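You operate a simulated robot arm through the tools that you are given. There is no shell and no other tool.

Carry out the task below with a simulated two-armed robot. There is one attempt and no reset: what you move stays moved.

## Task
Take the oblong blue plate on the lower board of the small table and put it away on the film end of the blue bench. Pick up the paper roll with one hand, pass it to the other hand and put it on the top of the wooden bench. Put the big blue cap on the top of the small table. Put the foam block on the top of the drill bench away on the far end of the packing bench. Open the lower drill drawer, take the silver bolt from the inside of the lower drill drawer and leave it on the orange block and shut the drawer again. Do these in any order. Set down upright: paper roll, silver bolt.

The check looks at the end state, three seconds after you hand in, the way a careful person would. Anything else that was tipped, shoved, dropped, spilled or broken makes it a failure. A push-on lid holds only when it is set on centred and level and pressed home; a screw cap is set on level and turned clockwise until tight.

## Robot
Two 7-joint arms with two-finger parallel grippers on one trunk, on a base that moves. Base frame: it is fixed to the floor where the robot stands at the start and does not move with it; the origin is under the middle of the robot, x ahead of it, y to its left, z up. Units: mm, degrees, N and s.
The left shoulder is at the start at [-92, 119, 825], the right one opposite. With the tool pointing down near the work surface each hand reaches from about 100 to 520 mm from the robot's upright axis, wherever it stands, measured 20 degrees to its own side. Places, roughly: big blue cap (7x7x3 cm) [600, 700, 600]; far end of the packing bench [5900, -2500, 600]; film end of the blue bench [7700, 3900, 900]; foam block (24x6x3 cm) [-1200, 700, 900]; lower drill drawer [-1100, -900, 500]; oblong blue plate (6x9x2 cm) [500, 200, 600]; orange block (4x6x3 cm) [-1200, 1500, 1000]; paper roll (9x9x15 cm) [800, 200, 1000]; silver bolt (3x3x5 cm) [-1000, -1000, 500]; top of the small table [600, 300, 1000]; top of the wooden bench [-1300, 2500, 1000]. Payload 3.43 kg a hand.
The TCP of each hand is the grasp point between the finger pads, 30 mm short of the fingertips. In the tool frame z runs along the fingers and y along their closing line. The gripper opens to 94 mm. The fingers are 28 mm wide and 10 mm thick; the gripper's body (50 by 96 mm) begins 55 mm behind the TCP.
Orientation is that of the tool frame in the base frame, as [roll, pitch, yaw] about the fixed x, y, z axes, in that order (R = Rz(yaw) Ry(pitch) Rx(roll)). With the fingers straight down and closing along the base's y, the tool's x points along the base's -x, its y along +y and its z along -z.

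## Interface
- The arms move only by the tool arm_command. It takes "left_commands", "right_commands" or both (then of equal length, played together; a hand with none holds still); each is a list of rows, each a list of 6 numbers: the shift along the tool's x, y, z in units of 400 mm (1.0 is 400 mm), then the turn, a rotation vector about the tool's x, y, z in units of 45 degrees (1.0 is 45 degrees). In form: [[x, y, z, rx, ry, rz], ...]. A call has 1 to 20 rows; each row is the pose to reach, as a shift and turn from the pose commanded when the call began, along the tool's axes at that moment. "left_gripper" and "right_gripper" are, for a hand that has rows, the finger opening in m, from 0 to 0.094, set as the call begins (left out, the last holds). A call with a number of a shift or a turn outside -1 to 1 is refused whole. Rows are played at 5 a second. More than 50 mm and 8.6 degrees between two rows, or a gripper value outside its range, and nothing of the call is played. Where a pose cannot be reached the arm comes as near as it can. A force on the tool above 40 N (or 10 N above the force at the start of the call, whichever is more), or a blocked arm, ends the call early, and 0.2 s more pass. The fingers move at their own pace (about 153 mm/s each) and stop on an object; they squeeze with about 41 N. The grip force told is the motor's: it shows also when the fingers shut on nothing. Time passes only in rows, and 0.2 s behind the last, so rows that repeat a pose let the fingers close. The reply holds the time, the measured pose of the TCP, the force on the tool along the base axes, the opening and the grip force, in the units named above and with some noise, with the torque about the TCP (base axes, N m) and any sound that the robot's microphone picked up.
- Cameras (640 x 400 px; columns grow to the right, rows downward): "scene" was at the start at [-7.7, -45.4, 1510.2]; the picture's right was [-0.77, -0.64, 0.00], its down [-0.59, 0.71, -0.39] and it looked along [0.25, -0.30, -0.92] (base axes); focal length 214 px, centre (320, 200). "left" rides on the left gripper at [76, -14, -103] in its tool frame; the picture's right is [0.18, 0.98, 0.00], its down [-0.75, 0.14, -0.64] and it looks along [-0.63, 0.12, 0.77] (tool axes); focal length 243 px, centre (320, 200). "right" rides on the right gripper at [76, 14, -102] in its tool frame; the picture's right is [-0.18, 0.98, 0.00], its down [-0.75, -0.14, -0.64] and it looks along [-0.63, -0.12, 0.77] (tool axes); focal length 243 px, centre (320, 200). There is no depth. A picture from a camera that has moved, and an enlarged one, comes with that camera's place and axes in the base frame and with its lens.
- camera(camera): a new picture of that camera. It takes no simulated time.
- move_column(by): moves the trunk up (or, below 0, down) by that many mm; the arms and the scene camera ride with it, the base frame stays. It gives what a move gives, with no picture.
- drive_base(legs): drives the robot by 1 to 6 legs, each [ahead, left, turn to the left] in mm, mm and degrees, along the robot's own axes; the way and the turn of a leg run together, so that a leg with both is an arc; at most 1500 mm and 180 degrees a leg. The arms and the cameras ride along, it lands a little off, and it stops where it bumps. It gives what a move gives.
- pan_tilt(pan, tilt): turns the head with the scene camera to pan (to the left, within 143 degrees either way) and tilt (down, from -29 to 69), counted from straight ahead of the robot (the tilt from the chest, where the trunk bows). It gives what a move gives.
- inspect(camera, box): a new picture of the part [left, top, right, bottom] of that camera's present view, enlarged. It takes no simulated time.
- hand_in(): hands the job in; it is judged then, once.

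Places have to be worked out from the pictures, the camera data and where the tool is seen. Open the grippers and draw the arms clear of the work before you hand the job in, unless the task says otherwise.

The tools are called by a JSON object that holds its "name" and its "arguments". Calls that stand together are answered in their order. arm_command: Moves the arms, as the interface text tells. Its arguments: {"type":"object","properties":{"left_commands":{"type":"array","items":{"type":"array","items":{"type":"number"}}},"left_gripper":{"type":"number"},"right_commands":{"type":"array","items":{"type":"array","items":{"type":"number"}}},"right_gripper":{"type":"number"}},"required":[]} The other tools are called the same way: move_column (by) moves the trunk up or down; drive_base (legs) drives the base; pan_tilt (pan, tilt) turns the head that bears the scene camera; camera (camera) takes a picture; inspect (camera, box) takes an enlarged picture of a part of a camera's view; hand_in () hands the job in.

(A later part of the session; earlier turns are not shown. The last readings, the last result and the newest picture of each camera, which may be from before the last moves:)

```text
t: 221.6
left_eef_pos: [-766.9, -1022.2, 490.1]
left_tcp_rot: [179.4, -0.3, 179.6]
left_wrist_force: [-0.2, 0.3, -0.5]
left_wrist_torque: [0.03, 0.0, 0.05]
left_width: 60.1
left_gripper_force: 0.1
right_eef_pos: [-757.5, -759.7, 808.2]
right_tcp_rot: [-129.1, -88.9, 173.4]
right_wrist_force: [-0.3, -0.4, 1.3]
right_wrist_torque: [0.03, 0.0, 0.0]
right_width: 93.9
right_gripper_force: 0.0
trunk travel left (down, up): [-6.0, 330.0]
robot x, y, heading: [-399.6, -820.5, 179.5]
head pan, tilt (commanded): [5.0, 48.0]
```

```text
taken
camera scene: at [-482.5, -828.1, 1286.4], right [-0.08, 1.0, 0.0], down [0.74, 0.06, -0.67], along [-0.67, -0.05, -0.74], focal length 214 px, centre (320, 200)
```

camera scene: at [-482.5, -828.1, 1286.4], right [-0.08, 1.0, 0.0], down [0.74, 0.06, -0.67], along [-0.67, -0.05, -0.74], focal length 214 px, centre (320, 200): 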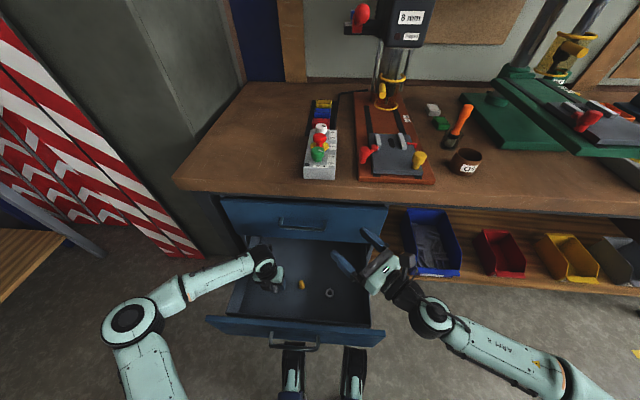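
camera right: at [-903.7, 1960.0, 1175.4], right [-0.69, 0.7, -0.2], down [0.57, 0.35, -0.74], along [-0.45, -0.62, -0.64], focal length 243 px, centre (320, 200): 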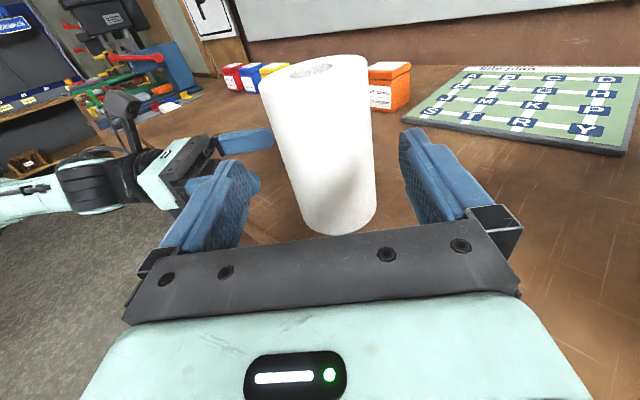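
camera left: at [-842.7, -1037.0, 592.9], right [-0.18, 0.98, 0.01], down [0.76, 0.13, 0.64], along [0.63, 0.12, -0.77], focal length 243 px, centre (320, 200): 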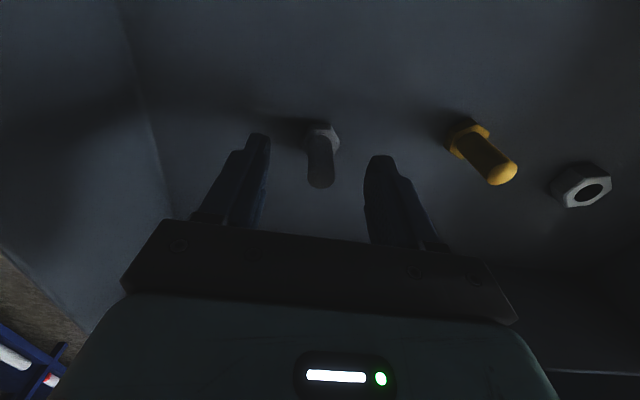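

The shaft is centred between the fingers with the tips just above the hex head. I close the gripper.

{"name": "arm_command", "arguments": {"left_commands": [[0, 0, 0, 0, 0, 0], [0, 0, 0, 0, 0, 0], [0, 0, 0, 0, 0, 0], [0, 0, 0, 0, 0, 0]], "left_gripper": 0.0}}

{"name": "arm_command", "arguments": {"left_commands": [[0, 0, -0.03, 0, 0, 0], [0, 0, -0.06, 0, 0, 0]]}}

{"name": "camera", "arguments": {"camera": "left"}}

```text
t: 222.6
left_eef_pos: [-767.2, -1022.4, 491.0]
left_tcp_rot: [179.6, -0.2, 179.7]
left_wrist_force: [0.5, -0.8, -0.7]
left_wrist_torque: [0.0, -0.01, 0.02]
left_width: 14.4
left_gripper_force: 40.8
right_eef_pos: [-756.8, -760.0, 808.8]
right_tcp_rot: [-129.1, -88.9, 173.4]
right_wrist_force: [-0.5, 0.5, -0.4]
right_wrist_torque: [0.0, 0.02, 0.01]
right_width: 94.1
right_gripper_force: 0.1
trunk travel left (down, up): [-6.0, 330.0]
robot x, y, heading: [-397.4, -821.6, 179.4]
head pan, tilt (commanded): [5.0, 48.0]
```

```text
t: 223.2
left_eef_pos: [-767.6, -1024.2, 514.1]
left_tcp_rot: [179.3, -0.2, 179.8]
left_wrist_force: [-0.3, -0.6, -0.9]
left_wrist_torque: [0.01, 0.0, -0.01]
left_width: 14.5
left_gripper_force: 40.9
right_eef_pos: [-757.3, -760.9, 807.3]
right_tcp_rot: [-128.9, -88.8, 173.3]
right_wrist_force: [0.6, 0.1, -0.1]
right_wrist_torque: [-0.02, 0.0, -0.01]
right_width: 94.1
right_gripper_force: 0.1
trunk travel left (down, up): [-6.0, 330.0]
robot x, y, heading: [-397.5, -819.2, 179.4]
head pan, tilt (commanded): [5.0, 48.0]
```

```text
taken
camera left: at [-842.9, -1037.4, 616.9], right [-0.18, 0.98, 0.01], down [0.76, 0.13, 0.64], along [0.63, 0.12, -0.77], focal length 243 px, centre (320, 200)
```

left: 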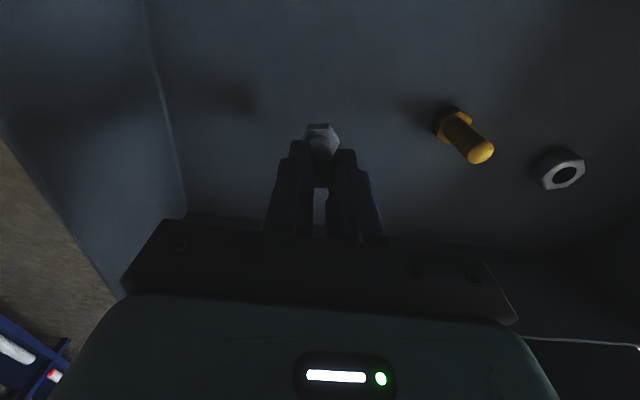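

Bolt gripped (14.4 mm). I lift it well clear of the drawer front and back the robot away.

{"name": "arm_command", "arguments": {"left_commands": [[0, 0, -0.1, 0, 0, 0], [0, 0, -0.2, 0, 0, 0], [0, 0, -0.3, 0, 0, 0], [0, 0, -0.4, 0, 0, 0], [0, 0, -0.46, 0, 0, 0]]}}

{"name": "drive_base", "arguments": {"legs": [[-360, 0, 0]]}}

{"name": "camera", "arguments": {"camera": "scene"}}

```text
t: 224.4
left_eef_pos: [-767.3, -1024.5, 698.8]
left_tcp_rot: [179.4, -0.3, 179.5]
left_wrist_force: [-0.6, -0.1, -1.5]
left_wrist_torque: [-0.02, -0.04, -0.03]
left_width: 14.7
left_gripper_force: 40.9
right_eef_pos: [-756.7, -759.2, 808.5]
right_tcp_rot: [-128.9, -88.8, 173.2]
right_wrist_force: [-0.1, 0.6, -0.5]
right_wrist_torque: [0.0, -0.02, 0.0]
right_width: 94.1
right_gripper_force: 0.0
trunk travel left (down, up): [-6.0, 330.0]
robot x, y, heading: [-397.3, -821.3, 179.4]
head pan, tilt (commanded): [5.0, 48.0]
```

```text
t: 226.7
left_eef_pos: [-409.8, -1028.0, 698.9]
left_tcp_rot: [179.5, -0.2, 179.7]
left_wrist_force: [-0.3, 0.2, -1.1]
left_wrist_torque: [0.01, -0.01, 0.0]
left_width: 14.7
left_gripper_force: 40.5
right_eef_pos: [-398.3, -763.7, 806.9]
right_tcp_rot: [-129.0, -88.9, 173.1]
right_wrist_force: [0.0, 0.0, 0.1]
right_wrist_torque: [0.01, 0.0, -0.01]
right_width: 93.9
right_gripper_force: 0.1
trunk travel left (down, up): [-6.0, 330.0]
robot x, y, heading: [-40.7, -825.3, 179.2]
head pan, tilt (commanded): [5.0, 48.0]
```

```text
taken
camera scene: at [-124.5, -831.8, 1286.4], right [-0.08, 1.0, 0.0], down [0.74, 0.06, -0.67], along [-0.67, -0.05, -0.74], focal length 214 px, centre (320, 200)
```

scene: 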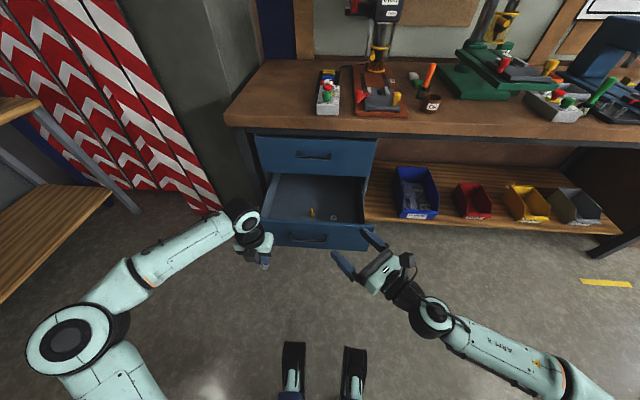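

The bolt is secure in the left hand; the other parts stay in the drawer. I now shape the right hand (closed, straight ahead, 35° down, z≈590) to push the drawer shut.

{"name": "arm_command", "arguments": {"right_commands": [[-0.054, 0.0345, 0.012, -0.097, -0.074, 0.031], [-0.1085, 0.069, 0.024, -0.194, -0.148, 0.061], [-0.163, 0.103, 0.036, -0.29, -0.221, 0.092], [-0.217, 0.138, 0.048, -0.387, -0.295, 0.122], [-0.271, 0.172, 0.06, -0.484, -0.369, 0.153], [-0.3255, 0.207, 0.072, -0.581, -0.443, 0.183], [-0.38, 0.241, 0.084, -0.678, -0.517, 0.214], [-0.434, 0.276, 0.096, -0.774, -0.59, 0.244], [-0.488, 0.31, 0.108, -0.871, -0.664, 0.275], [-0.5425, 0.3445, 0.12, -0.968, -0.738, 0.3056]], "right_gripper": 0.0}}

{"name": "camera", "arguments": {"camera": "scene"}}

{"name": "camera", "arguments": {"camera": "right"}}

```text
t: 228.9
left_eef_pos: [-410.6, -1029.1, 699.2]
left_tcp_rot: [179.4, -0.2, 179.6]
left_wrist_force: [-0.3, -0.2, 0.0]
left_wrist_torque: [-0.02, 0.01, 0.0]
left_width: 14.4
left_gripper_force: 40.2
right_eef_pos: [-497.2, -676.9, 564.6]
right_tcp_rot: [-179.9, -53.8, 178.9]
right_wrist_force: [-0.8, -0.6, -0.4]
right_wrist_torque: [0.01, -0.02, 0.0]
right_width: 0.1
right_gripper_force: 33.0
right hand out of reach, approached as far as the arm can: row 9, 10
trunk travel left (down, up): [-6.0, 330.0]
robot x, y, heading: [-37.9, -825.1, 179.2]
head pan, tilt (commanded): [5.0, 48.0]
```

```text
taken
camera scene: at [-124.6, -831.6, 1286.4], right [-0.08, 1.0, 0.0], down [0.74, 0.06, -0.67], along [-0.67, -0.05, -0.74], focal length 214 px, centre (320, 200)
```

scene: 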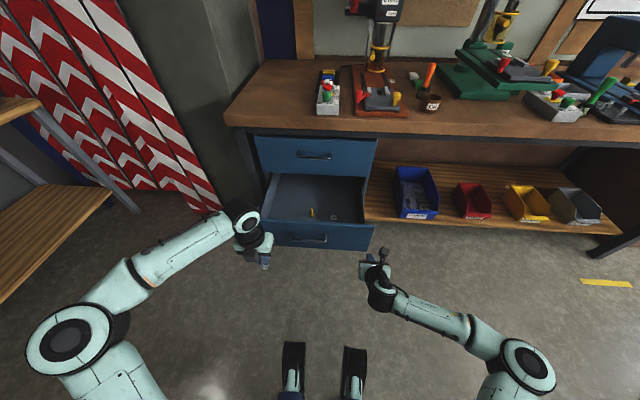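

```text
taken
camera right: at [-457.0, -664.4, 686.8], right [0.12, 0.98, -0.15], down [0.96, -0.16, -0.23], along [-0.25, -0.12, -0.96], focal length 243 px, centre (320, 200)
```

right: 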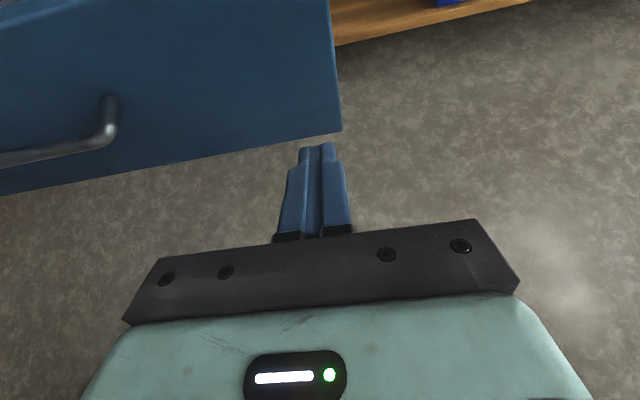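

The right fist points at the panel's right part. I retract the left hand (with bolt) 90 mm for clearance, shift the base 70 mm left, then push forward.

{"name": "arm_command", "arguments": {"left_commands": [[-0.075, 0, 0, 0, 0, 0], [-0.15, 0, 0, 0, 0, 0], [-0.225, 0, 0, 0, 0, 0]]}}

{"name": "drive_base", "arguments": {"legs": [[0, 70, 0.8], [90, 0, 0]]}}

{"name": "camera", "arguments": {"camera": "right"}}

{"name": "camera", "arguments": {"camera": "scene"}}

```text
t: 229.7
left_eef_pos: [-319.7, -1029.6, 698.7]
left_tcp_rot: [179.5, -0.4, 179.6]
left_wrist_force: [-0.6, 0.1, -0.8]
left_wrist_torque: [0.03, 0.0, 0.0]
left_width: 14.4
left_gripper_force: 41.0
right_eef_pos: [-495.2, -678.4, 565.6]
right_tcp_rot: [-179.8, -53.9, 179.2]
right_wrist_force: [0.3, -0.9, 0.0]
right_wrist_torque: [-0.01, -0.04, 0.0]
right_width: 0.0
right_gripper_force: 33.4
trunk travel left (down, up): [-6.0, 330.0]
robot x, y, heading: [-42.9, -824.1, 179.3]
head pan, tilt (commanded): [5.0, 48.0]
```

```text
t: 231.7
left_eef_pos: [-407.6, -1103.9, 698.9]
left_tcp_rot: [179.5, -0.2, -179.7]
left_wrist_force: [1.0, -1.0, -1.0]
left_wrist_torque: [-0.01, -0.04, 0.0]
left_width: 14.2
left_gripper_force: 41.3
right_eef_pos: [-586.9, -755.3, 564.5]
right_tcp_rot: [-179.9, -53.8, 179.8]
right_wrist_force: [0.1, 0.0, 0.3]
right_wrist_torque: [0.01, 0.01, 0.0]
right_width: 0.0
right_gripper_force: 33.2
trunk travel left (down, up): [-6.0, 330.0]
robot x, y, heading: [-131.0, -899.6, -180.1]
head pan, tilt (commanded): [5.0, 48.0]
```

```text
taken
camera right: at [-548.5, -740.9, 686.7], right [0.11, 0.98, -0.15], down [0.96, -0.14, -0.23], along [-0.25, -0.12, -0.96], focal length 243 px, centre (320, 200)
```

right: 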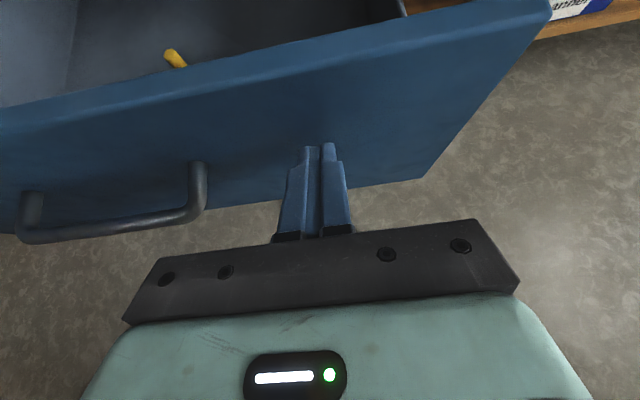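

```text
taken
camera scene: at [-214.3, -903.6, 1286.4], right [-0.09, 1.0, 0.0], down [0.74, 0.07, -0.67], along [-0.67, -0.06, -0.74], focal length 214 px, centre (320, 200)
```

scene: 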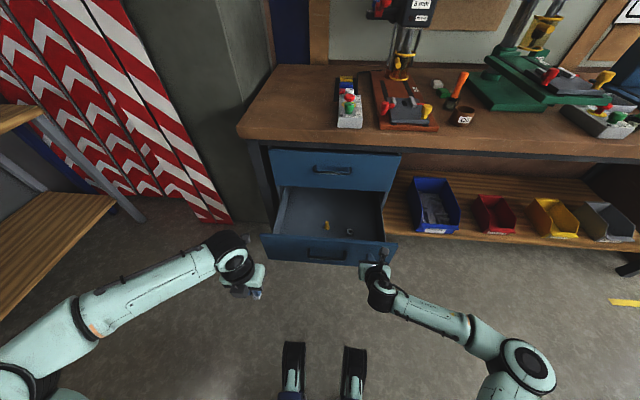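

Fingertips are right in front of the panel at y≈-755. I push by driving forward 150 mm.

{"name": "drive_base", "arguments": {"legs": [[150, 0, 0]]}}

{"name": "camera", "arguments": {"camera": "scene"}}

```text
t: 233.0
left_eef_pos: [-556.0, -1105.4, 698.5]
left_tcp_rot: [179.5, -0.2, -179.6]
left_wrist_force: [-0.1, -0.1, -0.7]
left_wrist_torque: [-0.03, 0.0, 0.0]
left_width: 14.2
left_gripper_force: 41.3
right_eef_pos: [-736.5, -755.5, 564.0]
right_tcp_rot: [-179.7, -53.8, 179.9]
right_wrist_force: [-0.4, 0.1, 0.2]
right_wrist_torque: [0.02, -0.02, -0.01]
right_width: 0.0
right_gripper_force: 33.5
trunk travel left (down, up): [-6.0, 330.0]
robot x, y, heading: [-278.4, -893.8, -179.9]
head pan, tilt (commanded): [5.0, 48.0]
```

```text
taken
camera scene: at [-363.7, -904.0, 1286.4], right [-0.09, 1.0, 0.0], down [0.74, 0.07, -0.67], along [-0.67, -0.06, -0.74], focal length 214 px, centre (320, 200)
```

scene: 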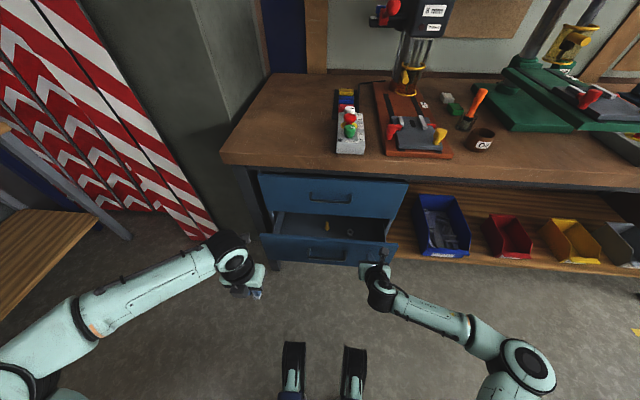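

The drawer follows. I push another 112 mm, then finish in small steps.

{"name": "drive_base", "arguments": {"legs": [[112, 0, 0]]}}

{"name": "camera", "arguments": {"camera": "scene"}}

{"name": "inspect", "arguments": {"camera": "scene", "box": [240, 150, 420, 270]}}

```text
t: 234.2
left_eef_pos: [-668.0, -1104.5, 697.7]
left_tcp_rot: [179.5, -0.3, -179.6]
left_wrist_force: [0.5, -0.3, -1.6]
left_wrist_torque: [-0.01, -0.01, 0.0]
left_width: 14.2
left_gripper_force: 41.0
right_eef_pos: [-847.7, -755.0, 564.3]
right_tcp_rot: [-179.9, -53.8, 179.8]
right_wrist_force: [-0.2, -0.3, -0.1]
right_wrist_torque: [0.03, 0.01, -0.01]
right_width: 0.2
right_gripper_force: 33.3
trunk travel left (down, up): [-6.0, 330.0]
robot x, y, heading: [-387.2, -898.0, -179.9]
head pan, tilt (commanded): [5.0, 48.0]
```

```text
taken
camera scene: at [-474.6, -904.2, 1286.4], right [-0.09, 1.0, 0.0], down [0.74, 0.07, -0.67], along [-0.67, -0.06, -0.74], focal length 214 px, centre (320, 200)
```

scene: 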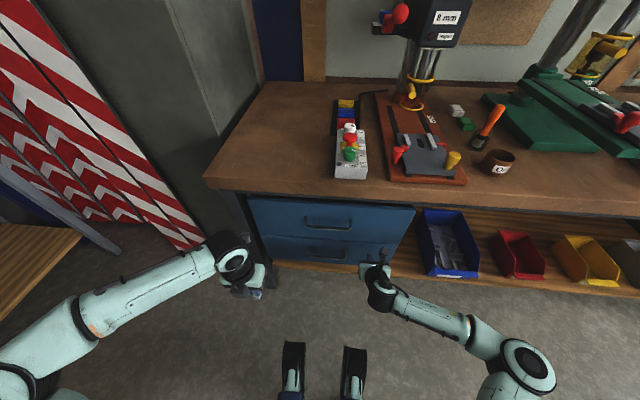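

```text
3.33 times, centred on (330, 210) of scene
camera zoom: at [-474.6, -904.2, 1286.4], right [-0.09, 1.0, 0.0], down [0.74, 0.07, -0.67], along [-0.67, -0.06, -0.74], focal length 715 px, centre (287, 167)
```

zoom: 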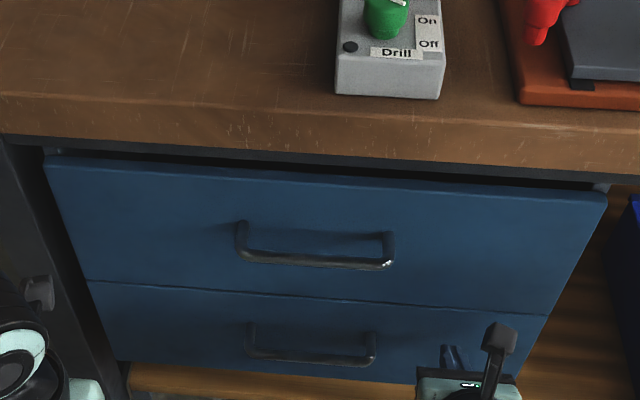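

Nearly shut. I push on in 10–12 mm steps until the stop is felt.

{"name": "drive_base", "arguments": {"legs": [[12, 0, 0]]}}

{"name": "drive_base", "arguments": {"legs": [[10, 0, 0]]}}

```text
t: 235.0
left_eef_pos: [-679.7, -1104.0, 698.4]
left_tcp_rot: [179.5, -0.3, -179.7]
left_wrist_force: [0.2, -0.3, -0.8]
left_wrist_torque: [-0.03, -0.02, 0.0]
left_width: 14.4
left_gripper_force: 41.0
right_eef_pos: [-859.5, -755.1, 563.9]
right_tcp_rot: [-179.9, -53.8, 179.8]
right_wrist_force: [2.8, 0.2, -0.4]
right_wrist_torque: [0.01, -0.02, 0.0]
right_width: 0.0
right_gripper_force: 32.6
trunk travel left (down, up): [-6.0, 330.0]
robot x, y, heading: [-401.9, -893.5, -179.8]
head pan, tilt (commanded): [5.0, 48.0]
```

```text
t: 235.8
left_eef_pos: [-683.0, -1105.0, 698.0]
left_tcp_rot: [179.6, -0.2, -179.7]
left_wrist_force: [-0.3, 0.5, -0.4]
left_wrist_torque: [0.01, 0.01, 0.01]
left_width: 14.4
left_gripper_force: 41.0
right_eef_pos: [-860.2, -755.9, 562.6]
right_tcp_rot: [-179.6, -53.2, 179.8]
right_wrist_force: [6.5, 0.6, 2.5]
right_wrist_torque: [-0.07, 0.01, 0.02]
right_width: 0.0
right_gripper_force: 32.6
trunk travel left (down, up): [-6.0, 330.0]
robot x, y, heading: [-408.4, -898.4, -179.9]
head pan, tilt (commanded): [5.0, 48.0]
stopped in leg 1: the force on the tool passed its limit at 61 N (the readings are from after the stop); the commanded pose is now the measured one
```

The stop was felt: the drawer is shut. I back off and check it.

{"name": "drive_base", "arguments": {"legs": [[-250, 0, 0]]}}

{"name": "inspect", "arguments": {"camera": "scene", "box": [230, 100, 430, 250]}}

{"name": "camera", "arguments": {"camera": "left"}}

```text
t: 237.6
left_eef_pos: [-435.7, -1104.9, 698.2]
left_tcp_rot: [179.5, -0.2, -179.5]
left_wrist_force: [0.0, -0.4, -1.2]
left_wrist_torque: [0.02, 0.01, 0.01]
left_width: 14.4
left_gripper_force: 41.0
right_eef_pos: [-612.6, -755.1, 562.9]
right_tcp_rot: [-179.7, -53.2, 179.9]
right_wrist_force: [-1.1, -0.2, 0.5]
right_wrist_torque: [0.01, -0.02, -0.03]
right_width: 0.1
right_gripper_force: 32.9
trunk travel left (down, up): [-6.0, 330.0]
robot x, y, heading: [-160.0, -895.6, -179.8]
head pan, tilt (commanded): [5.0, 48.0]
```

```text
2.67 times, centred on (330, 175) of scene
camera zoom: at [-242.7, -903.8, 1286.4], right [-0.09, 1.0, 0.0], down [0.74, 0.07, -0.67], along [-0.67, -0.06, -0.74], focal length 572 px, centre (293, 267)
```

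zoom: 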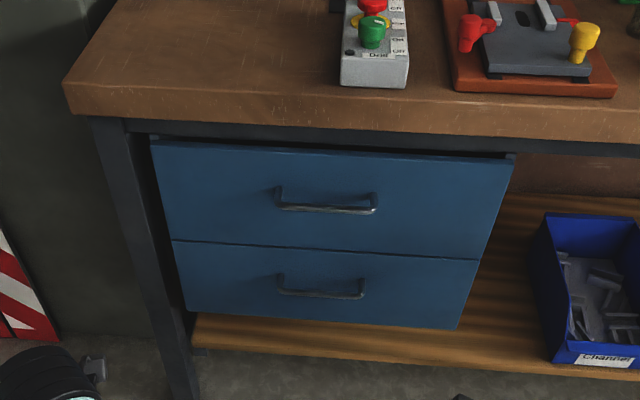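

```text
taken
camera left: at [-510.7, -1118.8, 800.9], right [-0.19, 0.98, 0.01], down [0.76, 0.14, 0.64], along [0.63, 0.13, -0.77], focal length 243 px, centre (320, 200)
```

left: 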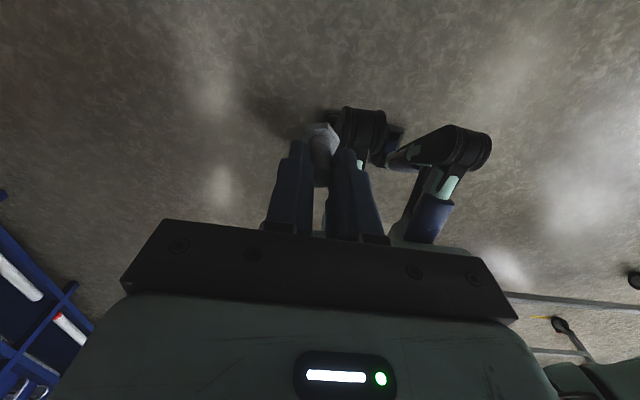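

The drawer is closed and the bolt is in the left hand. I tuck the right arm up and back, then drive along the aisle to the wooden bench in front of the orange block.

{"name": "arm_command", "arguments": {"right_commands": [[0.036, 0.019, -0.075, 0, 0, 0], [0.073, 0.038, -0.15, 0, 0, 0], [0.109, 0.056, -0.225, 0, 0, 0], [0.1455, 0.075, -0.3, 0, 0, 0], [0.182, 0.094, -0.375, 0, 0, 0], [0.218, 0.113, -0.45, 0, 0, 0], [0.255, 0.131, -0.525, 0, 0, 0], [0.291, 0.15, -0.6, 0, 0, 0]]}}

{"name": "drive_base", "arguments": {"legs": [[0, -1500, 0], [0, -1150, 0]]}}

{"name": "move_column", "arguments": {"by": 330}}

{"name": "camera", "arguments": {"camera": "scene"}}

```text
t: 239.4
left_eef_pos: [-435.2, -1104.5, 697.9]
left_tcp_rot: [179.4, -0.3, -179.5]
left_wrist_force: [0.0, 0.0, -0.3]
left_wrist_torque: [0.0, 0.0, 0.02]
left_width: 14.5
left_gripper_force: 41.2
right_eef_pos: [-489.0, -695.6, 798.9]
right_tcp_rot: [-179.8, -53.2, 180.0]
right_wrist_force: [-0.1, -0.3, -0.7]
right_wrist_torque: [-0.02, -0.03, 0.03]
right_width: 0.1
right_gripper_force: 33.2
trunk travel left (down, up): [-6.0, 330.0]
robot x, y, heading: [-158.2, -891.8, -179.6]
head pan, tilt (commanded): [5.0, 48.0]
```

```text
t: 262.7
left_eef_pos: [-413.0, 1553.1, 697.9]
left_tcp_rot: [179.5, -0.3, 179.6]
left_wrist_force: [-0.2, 0.3, -0.6]
left_wrist_torque: [-0.02, 0.0, 0.02]
left_width: 14.4
left_gripper_force: 41.1
right_eef_pos: [-458.9, 1963.0, 798.6]
right_tcp_rot: [-179.8, -53.2, 179.1]
right_wrist_force: [0.1, 0.0, -0.6]
right_wrist_torque: [0.01, -0.02, -0.02]
right_width: 0.0
right_gripper_force: 32.7
trunk travel left (down, up): [-6.0, 330.0]
robot x, y, heading: [-129.0, 1757.7, 179.2]
head pan, tilt (commanded): [5.0, 48.0]
```

```text
t: 265.9
left_eef_pos: [-411.2, 1553.2, 1029.1]
left_tcp_rot: [179.5, -0.3, 179.6]
left_wrist_force: [0.1, 0.6, -0.5]
left_wrist_torque: [0.02, 0.0, -0.01]
left_width: 13.9
left_gripper_force: 40.8
right_eef_pos: [-459.0, 1963.2, 1128.1]
right_tcp_rot: [-179.7, -53.2, 179.0]
right_wrist_force: [-0.2, -0.1, -0.5]
right_wrist_torque: [0.03, 0.01, 0.01]
right_width: 0.0
right_gripper_force: 33.0
trunk travel left (down, up): [-335.0, 0.0]
robot x, y, heading: [-133.2, 1757.3, 179.4]
head pan, tilt (commanded): [5.0, 48.0]
```

```text
taken
camera scene: at [-165.8, 1749.3, 1623.4], right [-0.07, 1.0, 0.0], down [0.74, 0.06, -0.67], along [-0.67, -0.05, -0.74], focal length 214 px, centre (320, 200)
```

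scene: 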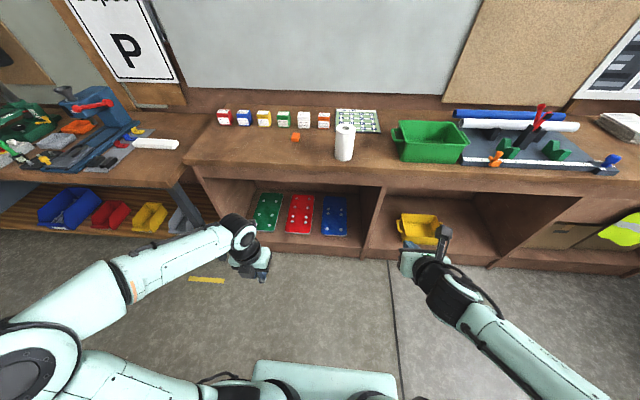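

Roll and bench look fine. I raise and extend the left hand (bolt bottom ≈1058), then drive forward toward the orange block in two steps.

{"name": "arm_command", "arguments": {"left_commands": [[0.06, 0, -0.045, 0, 0, 0], [0.12, 0, -0.09, 0, 0, 0], [0.18, 0, -0.135, 0, 0, 0], [0.24, 0, -0.18, 0, 0, 0], [0.3, 0, -0.22, 0, 0, 0]]}}

{"name": "drive_base", "arguments": {"legs": [[500, 0, 0.5]]}}

{"name": "camera", "arguments": {"camera": "scene"}}

{"name": "camera", "arguments": {"camera": "left"}}

```text
t: 267.1
left_eef_pos: [-531.8, 1552.3, 1117.4]
left_tcp_rot: [179.4, -0.2, 179.4]
left_wrist_force: [-0.6, -0.4, -1.6]
left_wrist_torque: [-0.01, -0.02, 0.01]
left_width: 14.2
left_gripper_force: 41.2
right_eef_pos: [-459.5, 1961.8, 1129.2]
right_tcp_rot: [-179.7, -53.2, 179.0]
right_wrist_force: [0.2, 0.4, -1.0]
right_wrist_torque: [-0.01, 0.01, 0.02]
right_width: 0.0
right_gripper_force: 33.5
trunk travel left (down, up): [-335.0, 0.0]
robot x, y, heading: [-131.0, 1757.2, 179.2]
head pan, tilt (commanded): [5.0, 48.0]
```

```text
t: 270.1
left_eef_pos: [-1029.7, 1552.9, 1117.0]
left_tcp_rot: [179.5, -0.4, -179.8]
left_wrist_force: [0.0, 0.7, -0.6]
left_wrist_torque: [0.0, -0.01, 0.0]
left_width: 14.2
left_gripper_force: 41.1
right_eef_pos: [-959.9, 1962.9, 1127.5]
right_tcp_rot: [-179.7, -53.1, 179.6]
right_wrist_force: [0.4, 0.6, -0.6]
right_wrist_torque: [-0.03, -0.02, -0.01]
right_width: 0.3
right_gripper_force: 32.3
trunk travel left (down, up): [-335.0, 0.0]
robot x, y, heading: [-630.8, 1757.6, 180.0]
head pan, tilt (commanded): [5.0, 48.0]
```

```text
taken
camera scene: at [-665.6, 1752.6, 1623.2], right [-0.09, 1.0, 0.0], down [0.74, 0.06, -0.67], along [-0.67, -0.06, -0.74], focal length 214 px, centre (320, 200)
```

scene: 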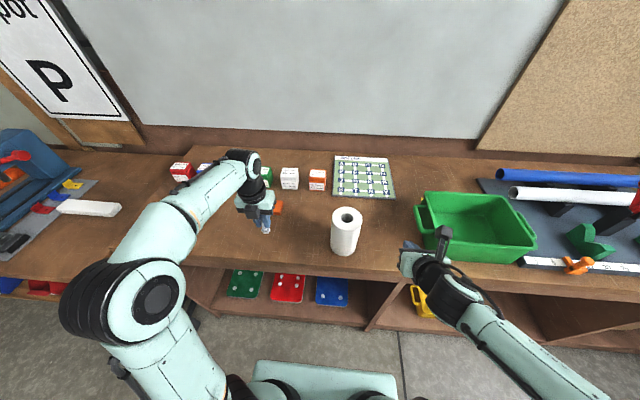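

```text
taken
camera left: at [-1103.9, 1537.3, 1219.3], right [-0.19, 0.98, 0.01], down [0.76, 0.14, 0.64], along [0.63, 0.13, -0.77], focal length 243 px, centre (320, 200)
```

left: 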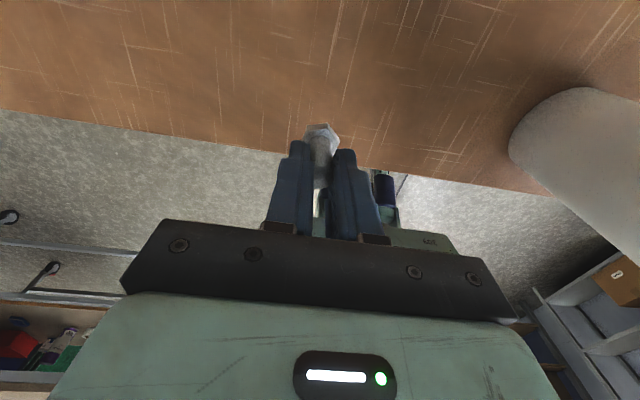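

Bench front edge confirmed at x≈-973. I drive 130 mm more so that the hand camera (far side) can see the block beneath the bolt.

{"name": "drive_base", "arguments": {"legs": [[130, 0, 0]]}}

{"name": "camera", "arguments": {"camera": "left"}}

{"name": "inspect", "arguments": {"camera": "scene", "box": [180, 130, 360, 270]}}

```text
t: 271.3
left_eef_pos: [-1121.4, 1551.8, 1116.0]
left_tcp_rot: [179.6, -0.1, -179.8]
left_wrist_force: [-0.9, 0.6, -0.8]
left_wrist_torque: [0.0, -0.05, -0.01]
left_width: 14.0
left_gripper_force: 41.0
right_eef_pos: [-1054.1, 1962.6, 1127.3]
right_tcp_rot: [-179.8, -52.9, 179.6]
right_wrist_force: [-1.1, 0.2, 0.1]
right_wrist_torque: [0.01, -0.05, 0.0]
right_width: 0.0
right_gripper_force: 32.5
trunk travel left (down, up): [-335.0, 0.0]
robot x, y, heading: [-717.4, 1763.4, 180.0]
head pan, tilt (commanded): [5.0, 48.0]
stopped in leg 1: the robot was blocked; the commanded pose is now the measured one
```

```text
taken
camera left: at [-1197.3, 1538.0, 1218.3], right [-0.19, 0.98, 0.01], down [0.75, 0.14, 0.64], along [0.63, 0.13, -0.77], focal length 243 px, centre (320, 200)
```

left: 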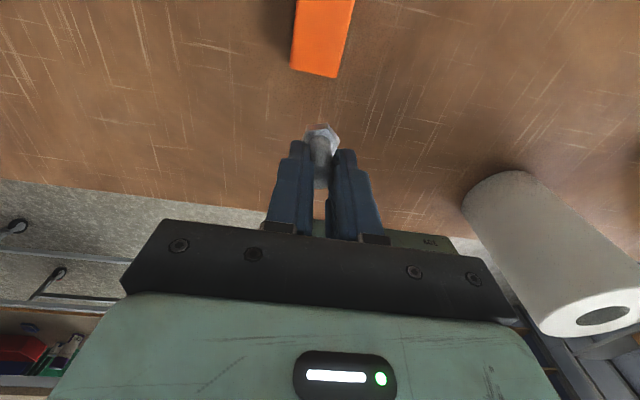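

```text
2.86 times, centred on (270, 200) of scene
camera zoom: at [-759.2, 1752.8, 1623.7], right [-0.08, 1.0, 0.0], down [0.74, 0.06, -0.67], along [-0.66, -0.06, -0.75], focal length 613 px, centre (463, 200)
```

zoom: 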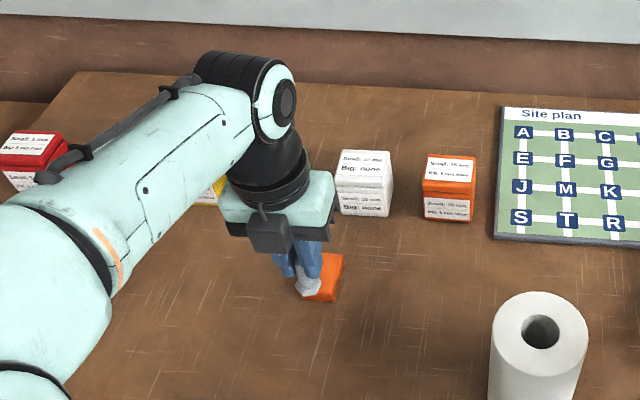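

The base bumped the bench front lightly (reach limit for the base). I back off 10 mm and shift 40 mm left so the arm alone can extend over the block.

{"name": "drive_base", "arguments": {"legs": [[-10, 0, 0], [0, 40, 0]]}}

{"name": "arm_command", "arguments": {"left_commands": [[0.05, 0.025, 0, 0, 0, 0], [0.1, 0.05, 0, 0, 0, 0], [0.15, 0.08, 0, 0, 0, 0]]}}

{"name": "camera", "arguments": {"camera": "left"}}

```text
t: 272.6
left_eef_pos: [-1107.5, 1512.7, 1116.4]
left_tcp_rot: [179.6, -0.1, -179.9]
left_wrist_force: [-0.1, 0.3, -0.2]
left_wrist_torque: [0.01, 0.03, 0.01]
left_width: 14.1
left_gripper_force: 41.7
right_eef_pos: [-1038.9, 1924.0, 1129.0]
right_tcp_rot: [-179.8, -53.3, 179.6]
right_wrist_force: [0.7, 0.9, 0.4]
right_wrist_torque: [0.0, 0.0, -0.03]
right_width: 0.1
right_gripper_force: 32.7
trunk travel left (down, up): [-335.0, 0.0]
robot x, y, heading: [-707.4, 1720.3, 180.2]
head pan, tilt (commanded): [5.0, 48.0]
```

```text
t: 273.4
left_eef_pos: [-1167.3, 1544.8, 1115.3]
left_tcp_rot: [179.6, -0.1, -180.0]
left_wrist_force: [-0.2, 0.4, -1.5]
left_wrist_torque: [0.01, -0.03, 0.0]
left_width: 14.4
left_gripper_force: 40.8
right_eef_pos: [-1039.2, 1923.7, 1126.8]
right_tcp_rot: [-179.7, -53.0, 179.7]
right_wrist_force: [-0.4, 0.1, -0.2]
right_wrist_torque: [0.03, -0.01, -0.03]
right_width: 0.0
right_gripper_force: 33.4
trunk travel left (down, up): [-335.0, 0.0]
robot x, y, heading: [-705.1, 1723.9, 179.8]
head pan, tilt (commanded): [5.0, 48.0]
```

```text
taken
camera left: at [-1243.3, 1531.2, 1218.8], right [-0.19, 0.98, 0.01], down [0.76, 0.14, 0.64], along [0.63, 0.13, -0.77], focal length 243 px, centre (320, 200)
```

left: 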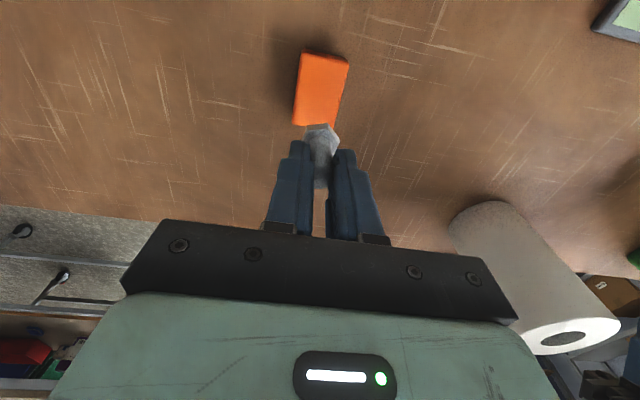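

Now the whole block is visible below the bolt; I zoom in to measure it.

{"name": "inspect", "arguments": {"camera": "left", "box": [260, 30, 380, 150]}}

```text
3.33 times, centred on (320, 90) of left
camera zoom: at [-1243.3, 1531.2, 1218.8], right [-0.19, 0.98, 0.01], down [0.76, 0.14, 0.64], along [0.63, 0.13, -0.77], focal length 809 px, centre (320, 567)
```

zoom: 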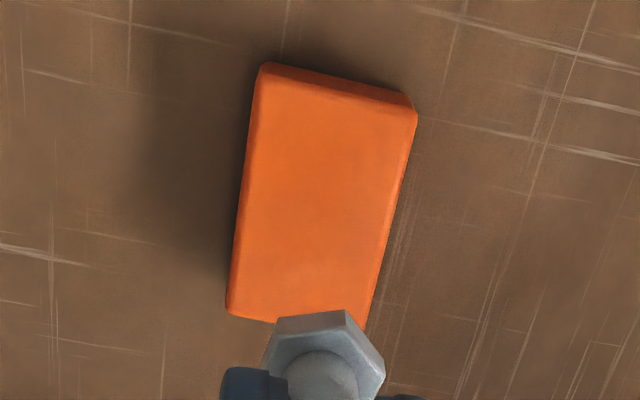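

The block's top spans about x −1208…−1152, y 1525.5…1563.5, centre ≈ [-1178, 1544.4]. I shift the bolt 11 mm forward over the centre and lower to 1063.

{"name": "arm_command", "arguments": {"left_commands": [[0.0275, -0.001, 0, 0, 0, 0], [0.0275, -0.001, 0.045, 0, 0, 0], [0.0275, -0.001, 0.09, 0, 0, 0], [0.0275, -0.001, 0.13, 0, 0, 0]]}}

{"name": "camera", "arguments": {"camera": "left"}}

{"name": "inspect", "arguments": {"camera": "left", "box": [260, 50, 380, 170]}}

```text
t: 274.4
left_eef_pos: [-1179.2, 1544.0, 1065.3]
left_tcp_rot: [179.5, -0.2, -179.9]
left_wrist_force: [0.9, 0.5, -1.4]
left_wrist_torque: [-0.01, 0.0, 0.01]
left_width: 14.4
left_gripper_force: 40.9
right_eef_pos: [-1038.6, 1923.4, 1129.0]
right_tcp_rot: [-179.7, -53.1, 179.6]
right_wrist_force: [-0.4, -0.2, 0.3]
right_wrist_torque: [0.04, 0.0, -0.01]
right_width: 0.2
right_gripper_force: 33.1
trunk travel left (down, up): [-335.0, 0.0]
robot x, y, heading: [-705.8, 1723.4, 180.0]
head pan, tilt (commanded): [5.0, 48.0]
```

```text
taken
camera left: at [-1254.3, 1530.6, 1167.2], right [-0.19, 0.98, 0.01], down [0.76, 0.14, 0.64], along [0.63, 0.13, -0.77], focal length 243 px, centre (320, 200)
```

left: 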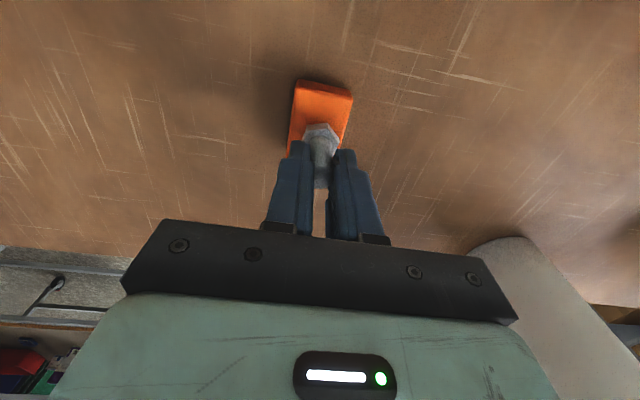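

```text
3.33 times, centred on (320, 110) of left
camera zoom: at [-1254.3, 1530.6, 1167.2], right [-0.19, 0.98, 0.01], down [0.76, 0.14, 0.64], along [0.63, 0.13, -0.77], focal length 809 px, centre (320, 500)
```

zoom: 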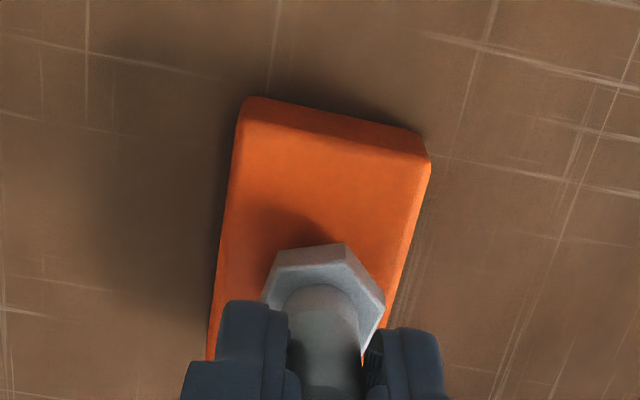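

Triangulation puts the block top at z≈995.5, so contact is expected at TCP ≈1046. I lower 14 mm, then in 2 mm steps watching the force.

{"name": "arm_command", "arguments": {"left_commands": [[0, 0.001, 0.0175, 0, 0, 0], [0, 0.002, 0.035, 0, 0, 0]]}}

{"name": "arm_command", "arguments": {"left_commands": [[0, 0, 0.005, 0, 0, 0], [0, 0, 0.01, 0, 0, 0]]}}

```text
t: 275.1
left_eef_pos: [-1177.7, 1546.5, 1057.0]
left_tcp_rot: [179.5, -0.9, -179.8]
left_wrist_force: [2.7, -4.4, 37.3]
left_wrist_torque: [-0.21, -0.13, -0.02]
left_width: 14.3
left_gripper_force: 41.1
right_eef_pos: [-1038.1, 1923.9, 1129.1]
right_tcp_rot: [-179.7, -53.3, 179.6]
right_wrist_force: [0.4, -0.7, 0.4]
right_wrist_torque: [0.03, -0.02, 0.02]
right_width: 0.0
right_gripper_force: 33.2
trunk travel left (down, up): [-335.0, 0.0]
robot x, y, heading: [-709.5, 1721.3, 179.9]
head pan, tilt (commanded): [5.0, 48.0]
```

```text
t: 275.5
left_eef_pos: [-1178.8, 1544.7, 1057.7]
left_tcp_rot: [179.3, -1.2, -179.7]
left_wrist_force: [6.1, -0.5, 18.5]
left_wrist_torque: [-0.13, -0.45, 0.02]
left_width: 14.3
left_gripper_force: 40.8
right_eef_pos: [-1037.8, 1923.2, 1127.8]
right_tcp_rot: [-179.7, -53.1, 179.6]
right_wrist_force: [0.1, 0.4, 0.0]
right_wrist_torque: [0.01, 0.05, -0.03]
right_width: 0.0
right_gripper_force: 32.8
trunk travel left (down, up): [-335.0, 0.0]
robot x, y, heading: [-710.6, 1724.5, 180.2]
head pan, tilt (commanded): [5.0, 48.0]
stopped in row 2 (left hand): the force on the tool passed its limit at 52 N (the readings are from after the stop); the commanded pose is now the measured one
```

Contact came at TCP ≈1058. I ease up 2 mm to unload and look at how the bolt stands.

{"name": "arm_command", "arguments": {"left_commands": [[0, 0, -0.003, 0, 0, 0], [0, 0, -0.005, 0, 0, 0]]}}

{"name": "inspect", "arguments": {"camera": "left", "box": [260, 70, 380, 190]}}

{"name": "inspect", "arguments": {"camera": "scene", "box": [200, 170, 340, 270]}}

```text
t: 276.1
left_eef_pos: [-1178.9, 1545.4, 1056.4]
left_tcp_rot: [179.5, -1.0, -179.8]
left_wrist_force: [6.1, 0.4, 13.3]
left_wrist_torque: [-0.04, -0.38, 0.05]
left_width: 14.4
left_gripper_force: 41.2
right_eef_pos: [-1036.6, 1924.2, 1127.9]
right_tcp_rot: [-179.7, -53.2, 179.7]
right_wrist_force: [0.0, 0.1, -0.4]
right_wrist_torque: [0.02, 0.0, -0.01]
right_width: 0.0
right_gripper_force: 32.9
trunk travel left (down, up): [-335.0, 0.0]
robot x, y, heading: [-713.2, 1718.3, 180.0]
head pan, tilt (commanded): [5.0, 48.0]
```

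```text
3.33 times, centred on (320, 130) of left
camera zoom: at [-1252.8, 1531.4, 1160.3], right [-0.19, 0.98, 0.01], down [0.76, 0.14, 0.63], along [0.62, 0.13, -0.78], focal length 809 px, centre (320, 433)
```

zoom: 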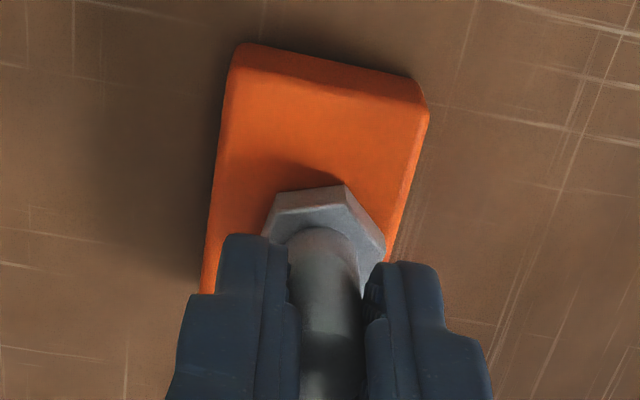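

```text
4.00 times, centred on (270, 220) of scene
camera zoom: at [-741.8, 1713.9, 1623.4], right [-0.09, 1.0, 0.0], down [0.74, 0.06, -0.67], along [-0.67, -0.06, -0.74], focal length 858 px, centre (520, 120)
```

zoom: 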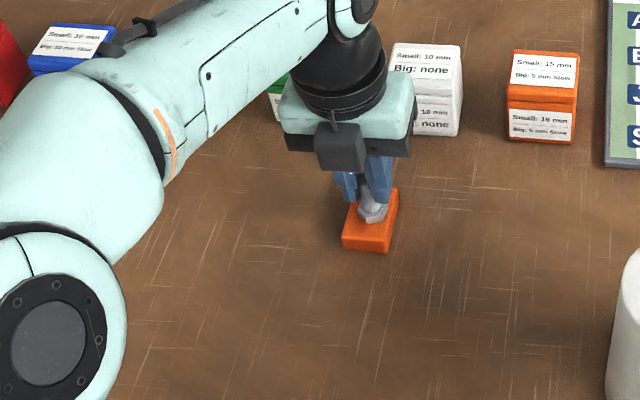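

The bolt head rests on the block's top. I ease up slightly more to remove the remaining press before opening.

{"name": "arm_command", "arguments": {"left_commands": [[0, 0, -0.003, 0, 0, 0], [0, 0, -0.005, 0, 0, 0]]}}

```text
t: 276.7
left_eef_pos: [-1180.1, 1545.7, 1056.2]
left_tcp_rot: [179.3, -0.8, -179.7]
left_wrist_force: [-0.3, 0.4, -0.1]
left_wrist_torque: [-0.01, -0.02, 0.03]
left_width: 14.3
left_gripper_force: 41.1
right_eef_pos: [-1039.0, 1923.6, 1128.3]
right_tcp_rot: [-179.8, -53.1, 179.6]
right_wrist_force: [0.0, 0.0, -0.8]
right_wrist_torque: [-0.01, 0.0, -0.02]
right_width: 0.2
right_gripper_force: 33.0
trunk travel left (down, up): [-335.0, 0.0]
robot x, y, heading: [-708.3, 1722.1, 179.9]
head pan, tilt (commanded): [5.0, 48.0]
```

Force is zero now. I open the fingers gently (30 mm) to leave the bolt standing.

{"name": "arm_command", "arguments": {"left_commands": [[0, 0, 0, 0, 0, 0], [0, 0, 0, 0, 0, 0], [0, 0, 0, 0, 0, 0]], "left_gripper": 0.036}}

{"name": "inspect", "arguments": {"camera": "left", "box": [240, 60, 400, 200]}}

```text
t: 277.5
left_eef_pos: [-1180.1, 1546.0, 1058.7]
left_tcp_rot: [179.5, -0.9, -179.8]
left_wrist_force: [0.3, 0.2, 0.7]
left_wrist_torque: [0.01, -0.03, -0.03]
left_width: 35.9
left_gripper_force: 0.1
right_eef_pos: [-1039.1, 1923.7, 1128.5]
right_tcp_rot: [-179.8, -53.1, 179.6]
right_wrist_force: [0.3, 1.1, 0.6]
right_wrist_torque: [0.0, 0.0, -0.01]
right_width: 0.0
right_gripper_force: 32.8
trunk travel left (down, up): [-335.0, 0.0]
robot x, y, heading: [-708.1, 1721.2, 179.7]
head pan, tilt (commanded): [5.0, 48.0]
```

```text
2.86 times, centred on (320, 130) of left
camera zoom: at [-1254.3, 1530.7, 1161.6], right [-0.19, 0.98, 0.01], down [0.76, 0.14, 0.63], along [0.62, 0.13, -0.78], focal length 693 px, centre (320, 400)
```

zoom: 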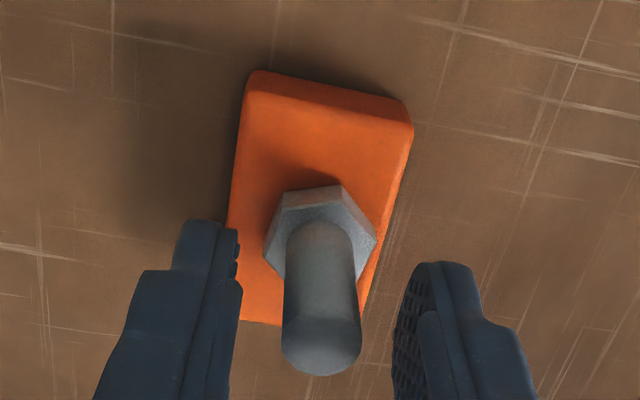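

The bolt stands upright on the block. I raise the hand straight up.

{"name": "arm_command", "arguments": {"left_commands": [[0, 0, -0.06, 0, 0, 0], [0, 0, -0.12, 0, 0, 0], [0, 0, -0.2, 0, 0, 0], [0, 0, -0.28, 0, 0, 0]]}}

{"name": "inspect", "arguments": {"camera": "left", "box": [240, 30, 400, 200]}}

{"name": "camera", "arguments": {"camera": "scene"}}

```text
t: 278.5
left_eef_pos: [-1177.5, 1543.2, 1171.0]
left_tcp_rot: [179.4, -1.0, -179.9]
left_wrist_force: [-0.9, 0.4, -0.4]
left_wrist_torque: [-0.01, -0.02, -0.02]
left_width: 36.0
left_gripper_force: 0.0
right_eef_pos: [-1038.6, 1923.3, 1127.4]
right_tcp_rot: [-179.6, -53.2, 179.5]
right_wrist_force: [-0.2, -1.0, -0.8]
right_wrist_torque: [0.01, 0.03, 0.02]
right_width: 0.1
right_gripper_force: 32.9
trunk travel left (down, up): [-335.0, 0.0]
robot x, y, heading: [-708.9, 1722.4, 179.6]
head pan, tilt (commanded): [5.0, 48.0]
```

```text
2.35 times, centred on (320, 115) of left
camera zoom: at [-1252.1, 1529.5, 1273.8], right [-0.19, 0.98, 0.01], down [0.76, 0.14, 0.63], along [0.62, 0.13, -0.78], focal length 571 px, centre (320, 400)
```

zoom: 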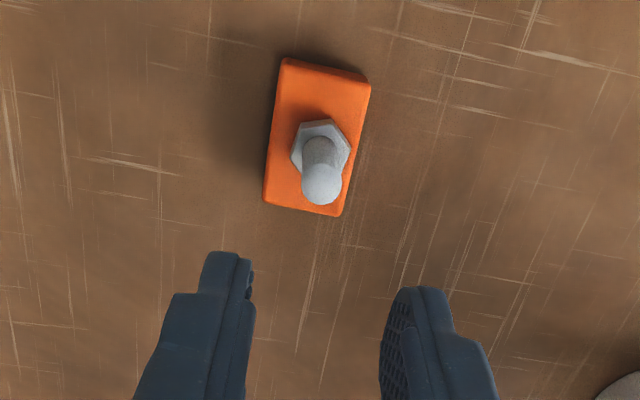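

```text
taken
camera scene: at [-743.9, 1713.5, 1623.4], right [-0.09, 1.0, 0.0], down [0.74, 0.06, -0.67], along [-0.67, -0.06, -0.74], focal length 214 px, centre (320, 200)
```

scene: 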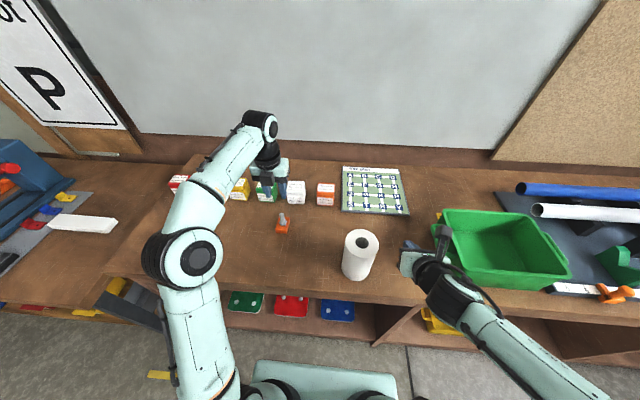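

Bolt done. I back away from the bench, then fold the left arm to the robot's left side in free space.

{"name": "drive_base", "arguments": {"legs": [[-460, 0, 0]]}}

{"name": "arm_command", "arguments": {"left_commands": [[-0.08, -0.055, 0, 0, 0, 0], [-0.16, -0.11, 0, 0, 0, 0], [-0.24, -0.165, 0, 0, 0, 0], [-0.32, -0.22, 0, 0, 0, 0], [-0.4, -0.275, 0, 0, 0, 0], [-0.48, -0.33, 0, 0, 0, 0], [-0.56, -0.385, 0, 0, 0, 0], [-0.64, -0.44, 0, 0, 0, 0], [-0.72, -0.495, 0, 0, 0, 0], [-0.8, -0.55, 0, 0, 0, 0]]}}

{"name": "camera", "arguments": {"camera": "scene"}}

```text
t: 281.2
left_eef_pos: [-719.6, 1542.1, 1169.1]
left_tcp_rot: [179.4, -1.0, -179.7]
left_wrist_force: [-0.1, 0.3, 0.0]
left_wrist_torque: [0.0, 0.0, 0.0]
left_width: 36.2
left_gripper_force: 0.0
right_eef_pos: [-580.6, 1922.7, 1127.9]
right_tcp_rot: [-179.8, -53.3, 179.5]
right_wrist_force: [0.2, -0.4, -0.3]
right_wrist_torque: [-0.01, 0.03, 0.0]
right_width: 0.0
right_gripper_force: 33.1
trunk travel left (down, up): [-335.0, 0.0]
robot x, y, heading: [-249.3, 1720.9, 179.9]
head pan, tilt (commanded): [5.0, 48.0]
```

```text
t: 283.4
left_eef_pos: [-399.8, 1321.9, 1160.8]
left_tcp_rot: [179.5, -0.8, -179.7]
left_wrist_force: [-0.1, -0.4, -0.4]
left_wrist_torque: [-0.02, 0.0, 0.0]
left_width: 35.8
left_gripper_force: 0.1
left hand out of reach, approached as far as the arm can: row 4, 5, 10
right_eef_pos: [-577.8, 1922.7, 1128.4]
right_tcp_rot: [-179.8, -53.2, 179.7]
right_wrist_force: [0.2, 0.0, 0.3]
right_wrist_torque: [0.02, -0.02, -0.01]
right_width: 0.0
right_gripper_force: 32.7
trunk travel left (down, up): [-335.0, 0.0]
robot x, y, heading: [-245.1, 1718.8, 179.9]
head pan, tilt (commanded): [5.0, 48.0]
```

```text
taken
camera scene: at [-282.8, 1712.3, 1623.3], right [-0.09, 1.0, 0.0], down [0.74, 0.06, -0.67], along [-0.67, -0.06, -0.74], focal length 214 px, centre (320, 200)
```

scene: 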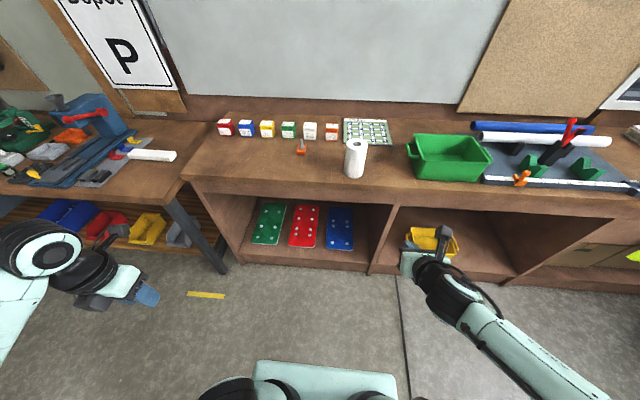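

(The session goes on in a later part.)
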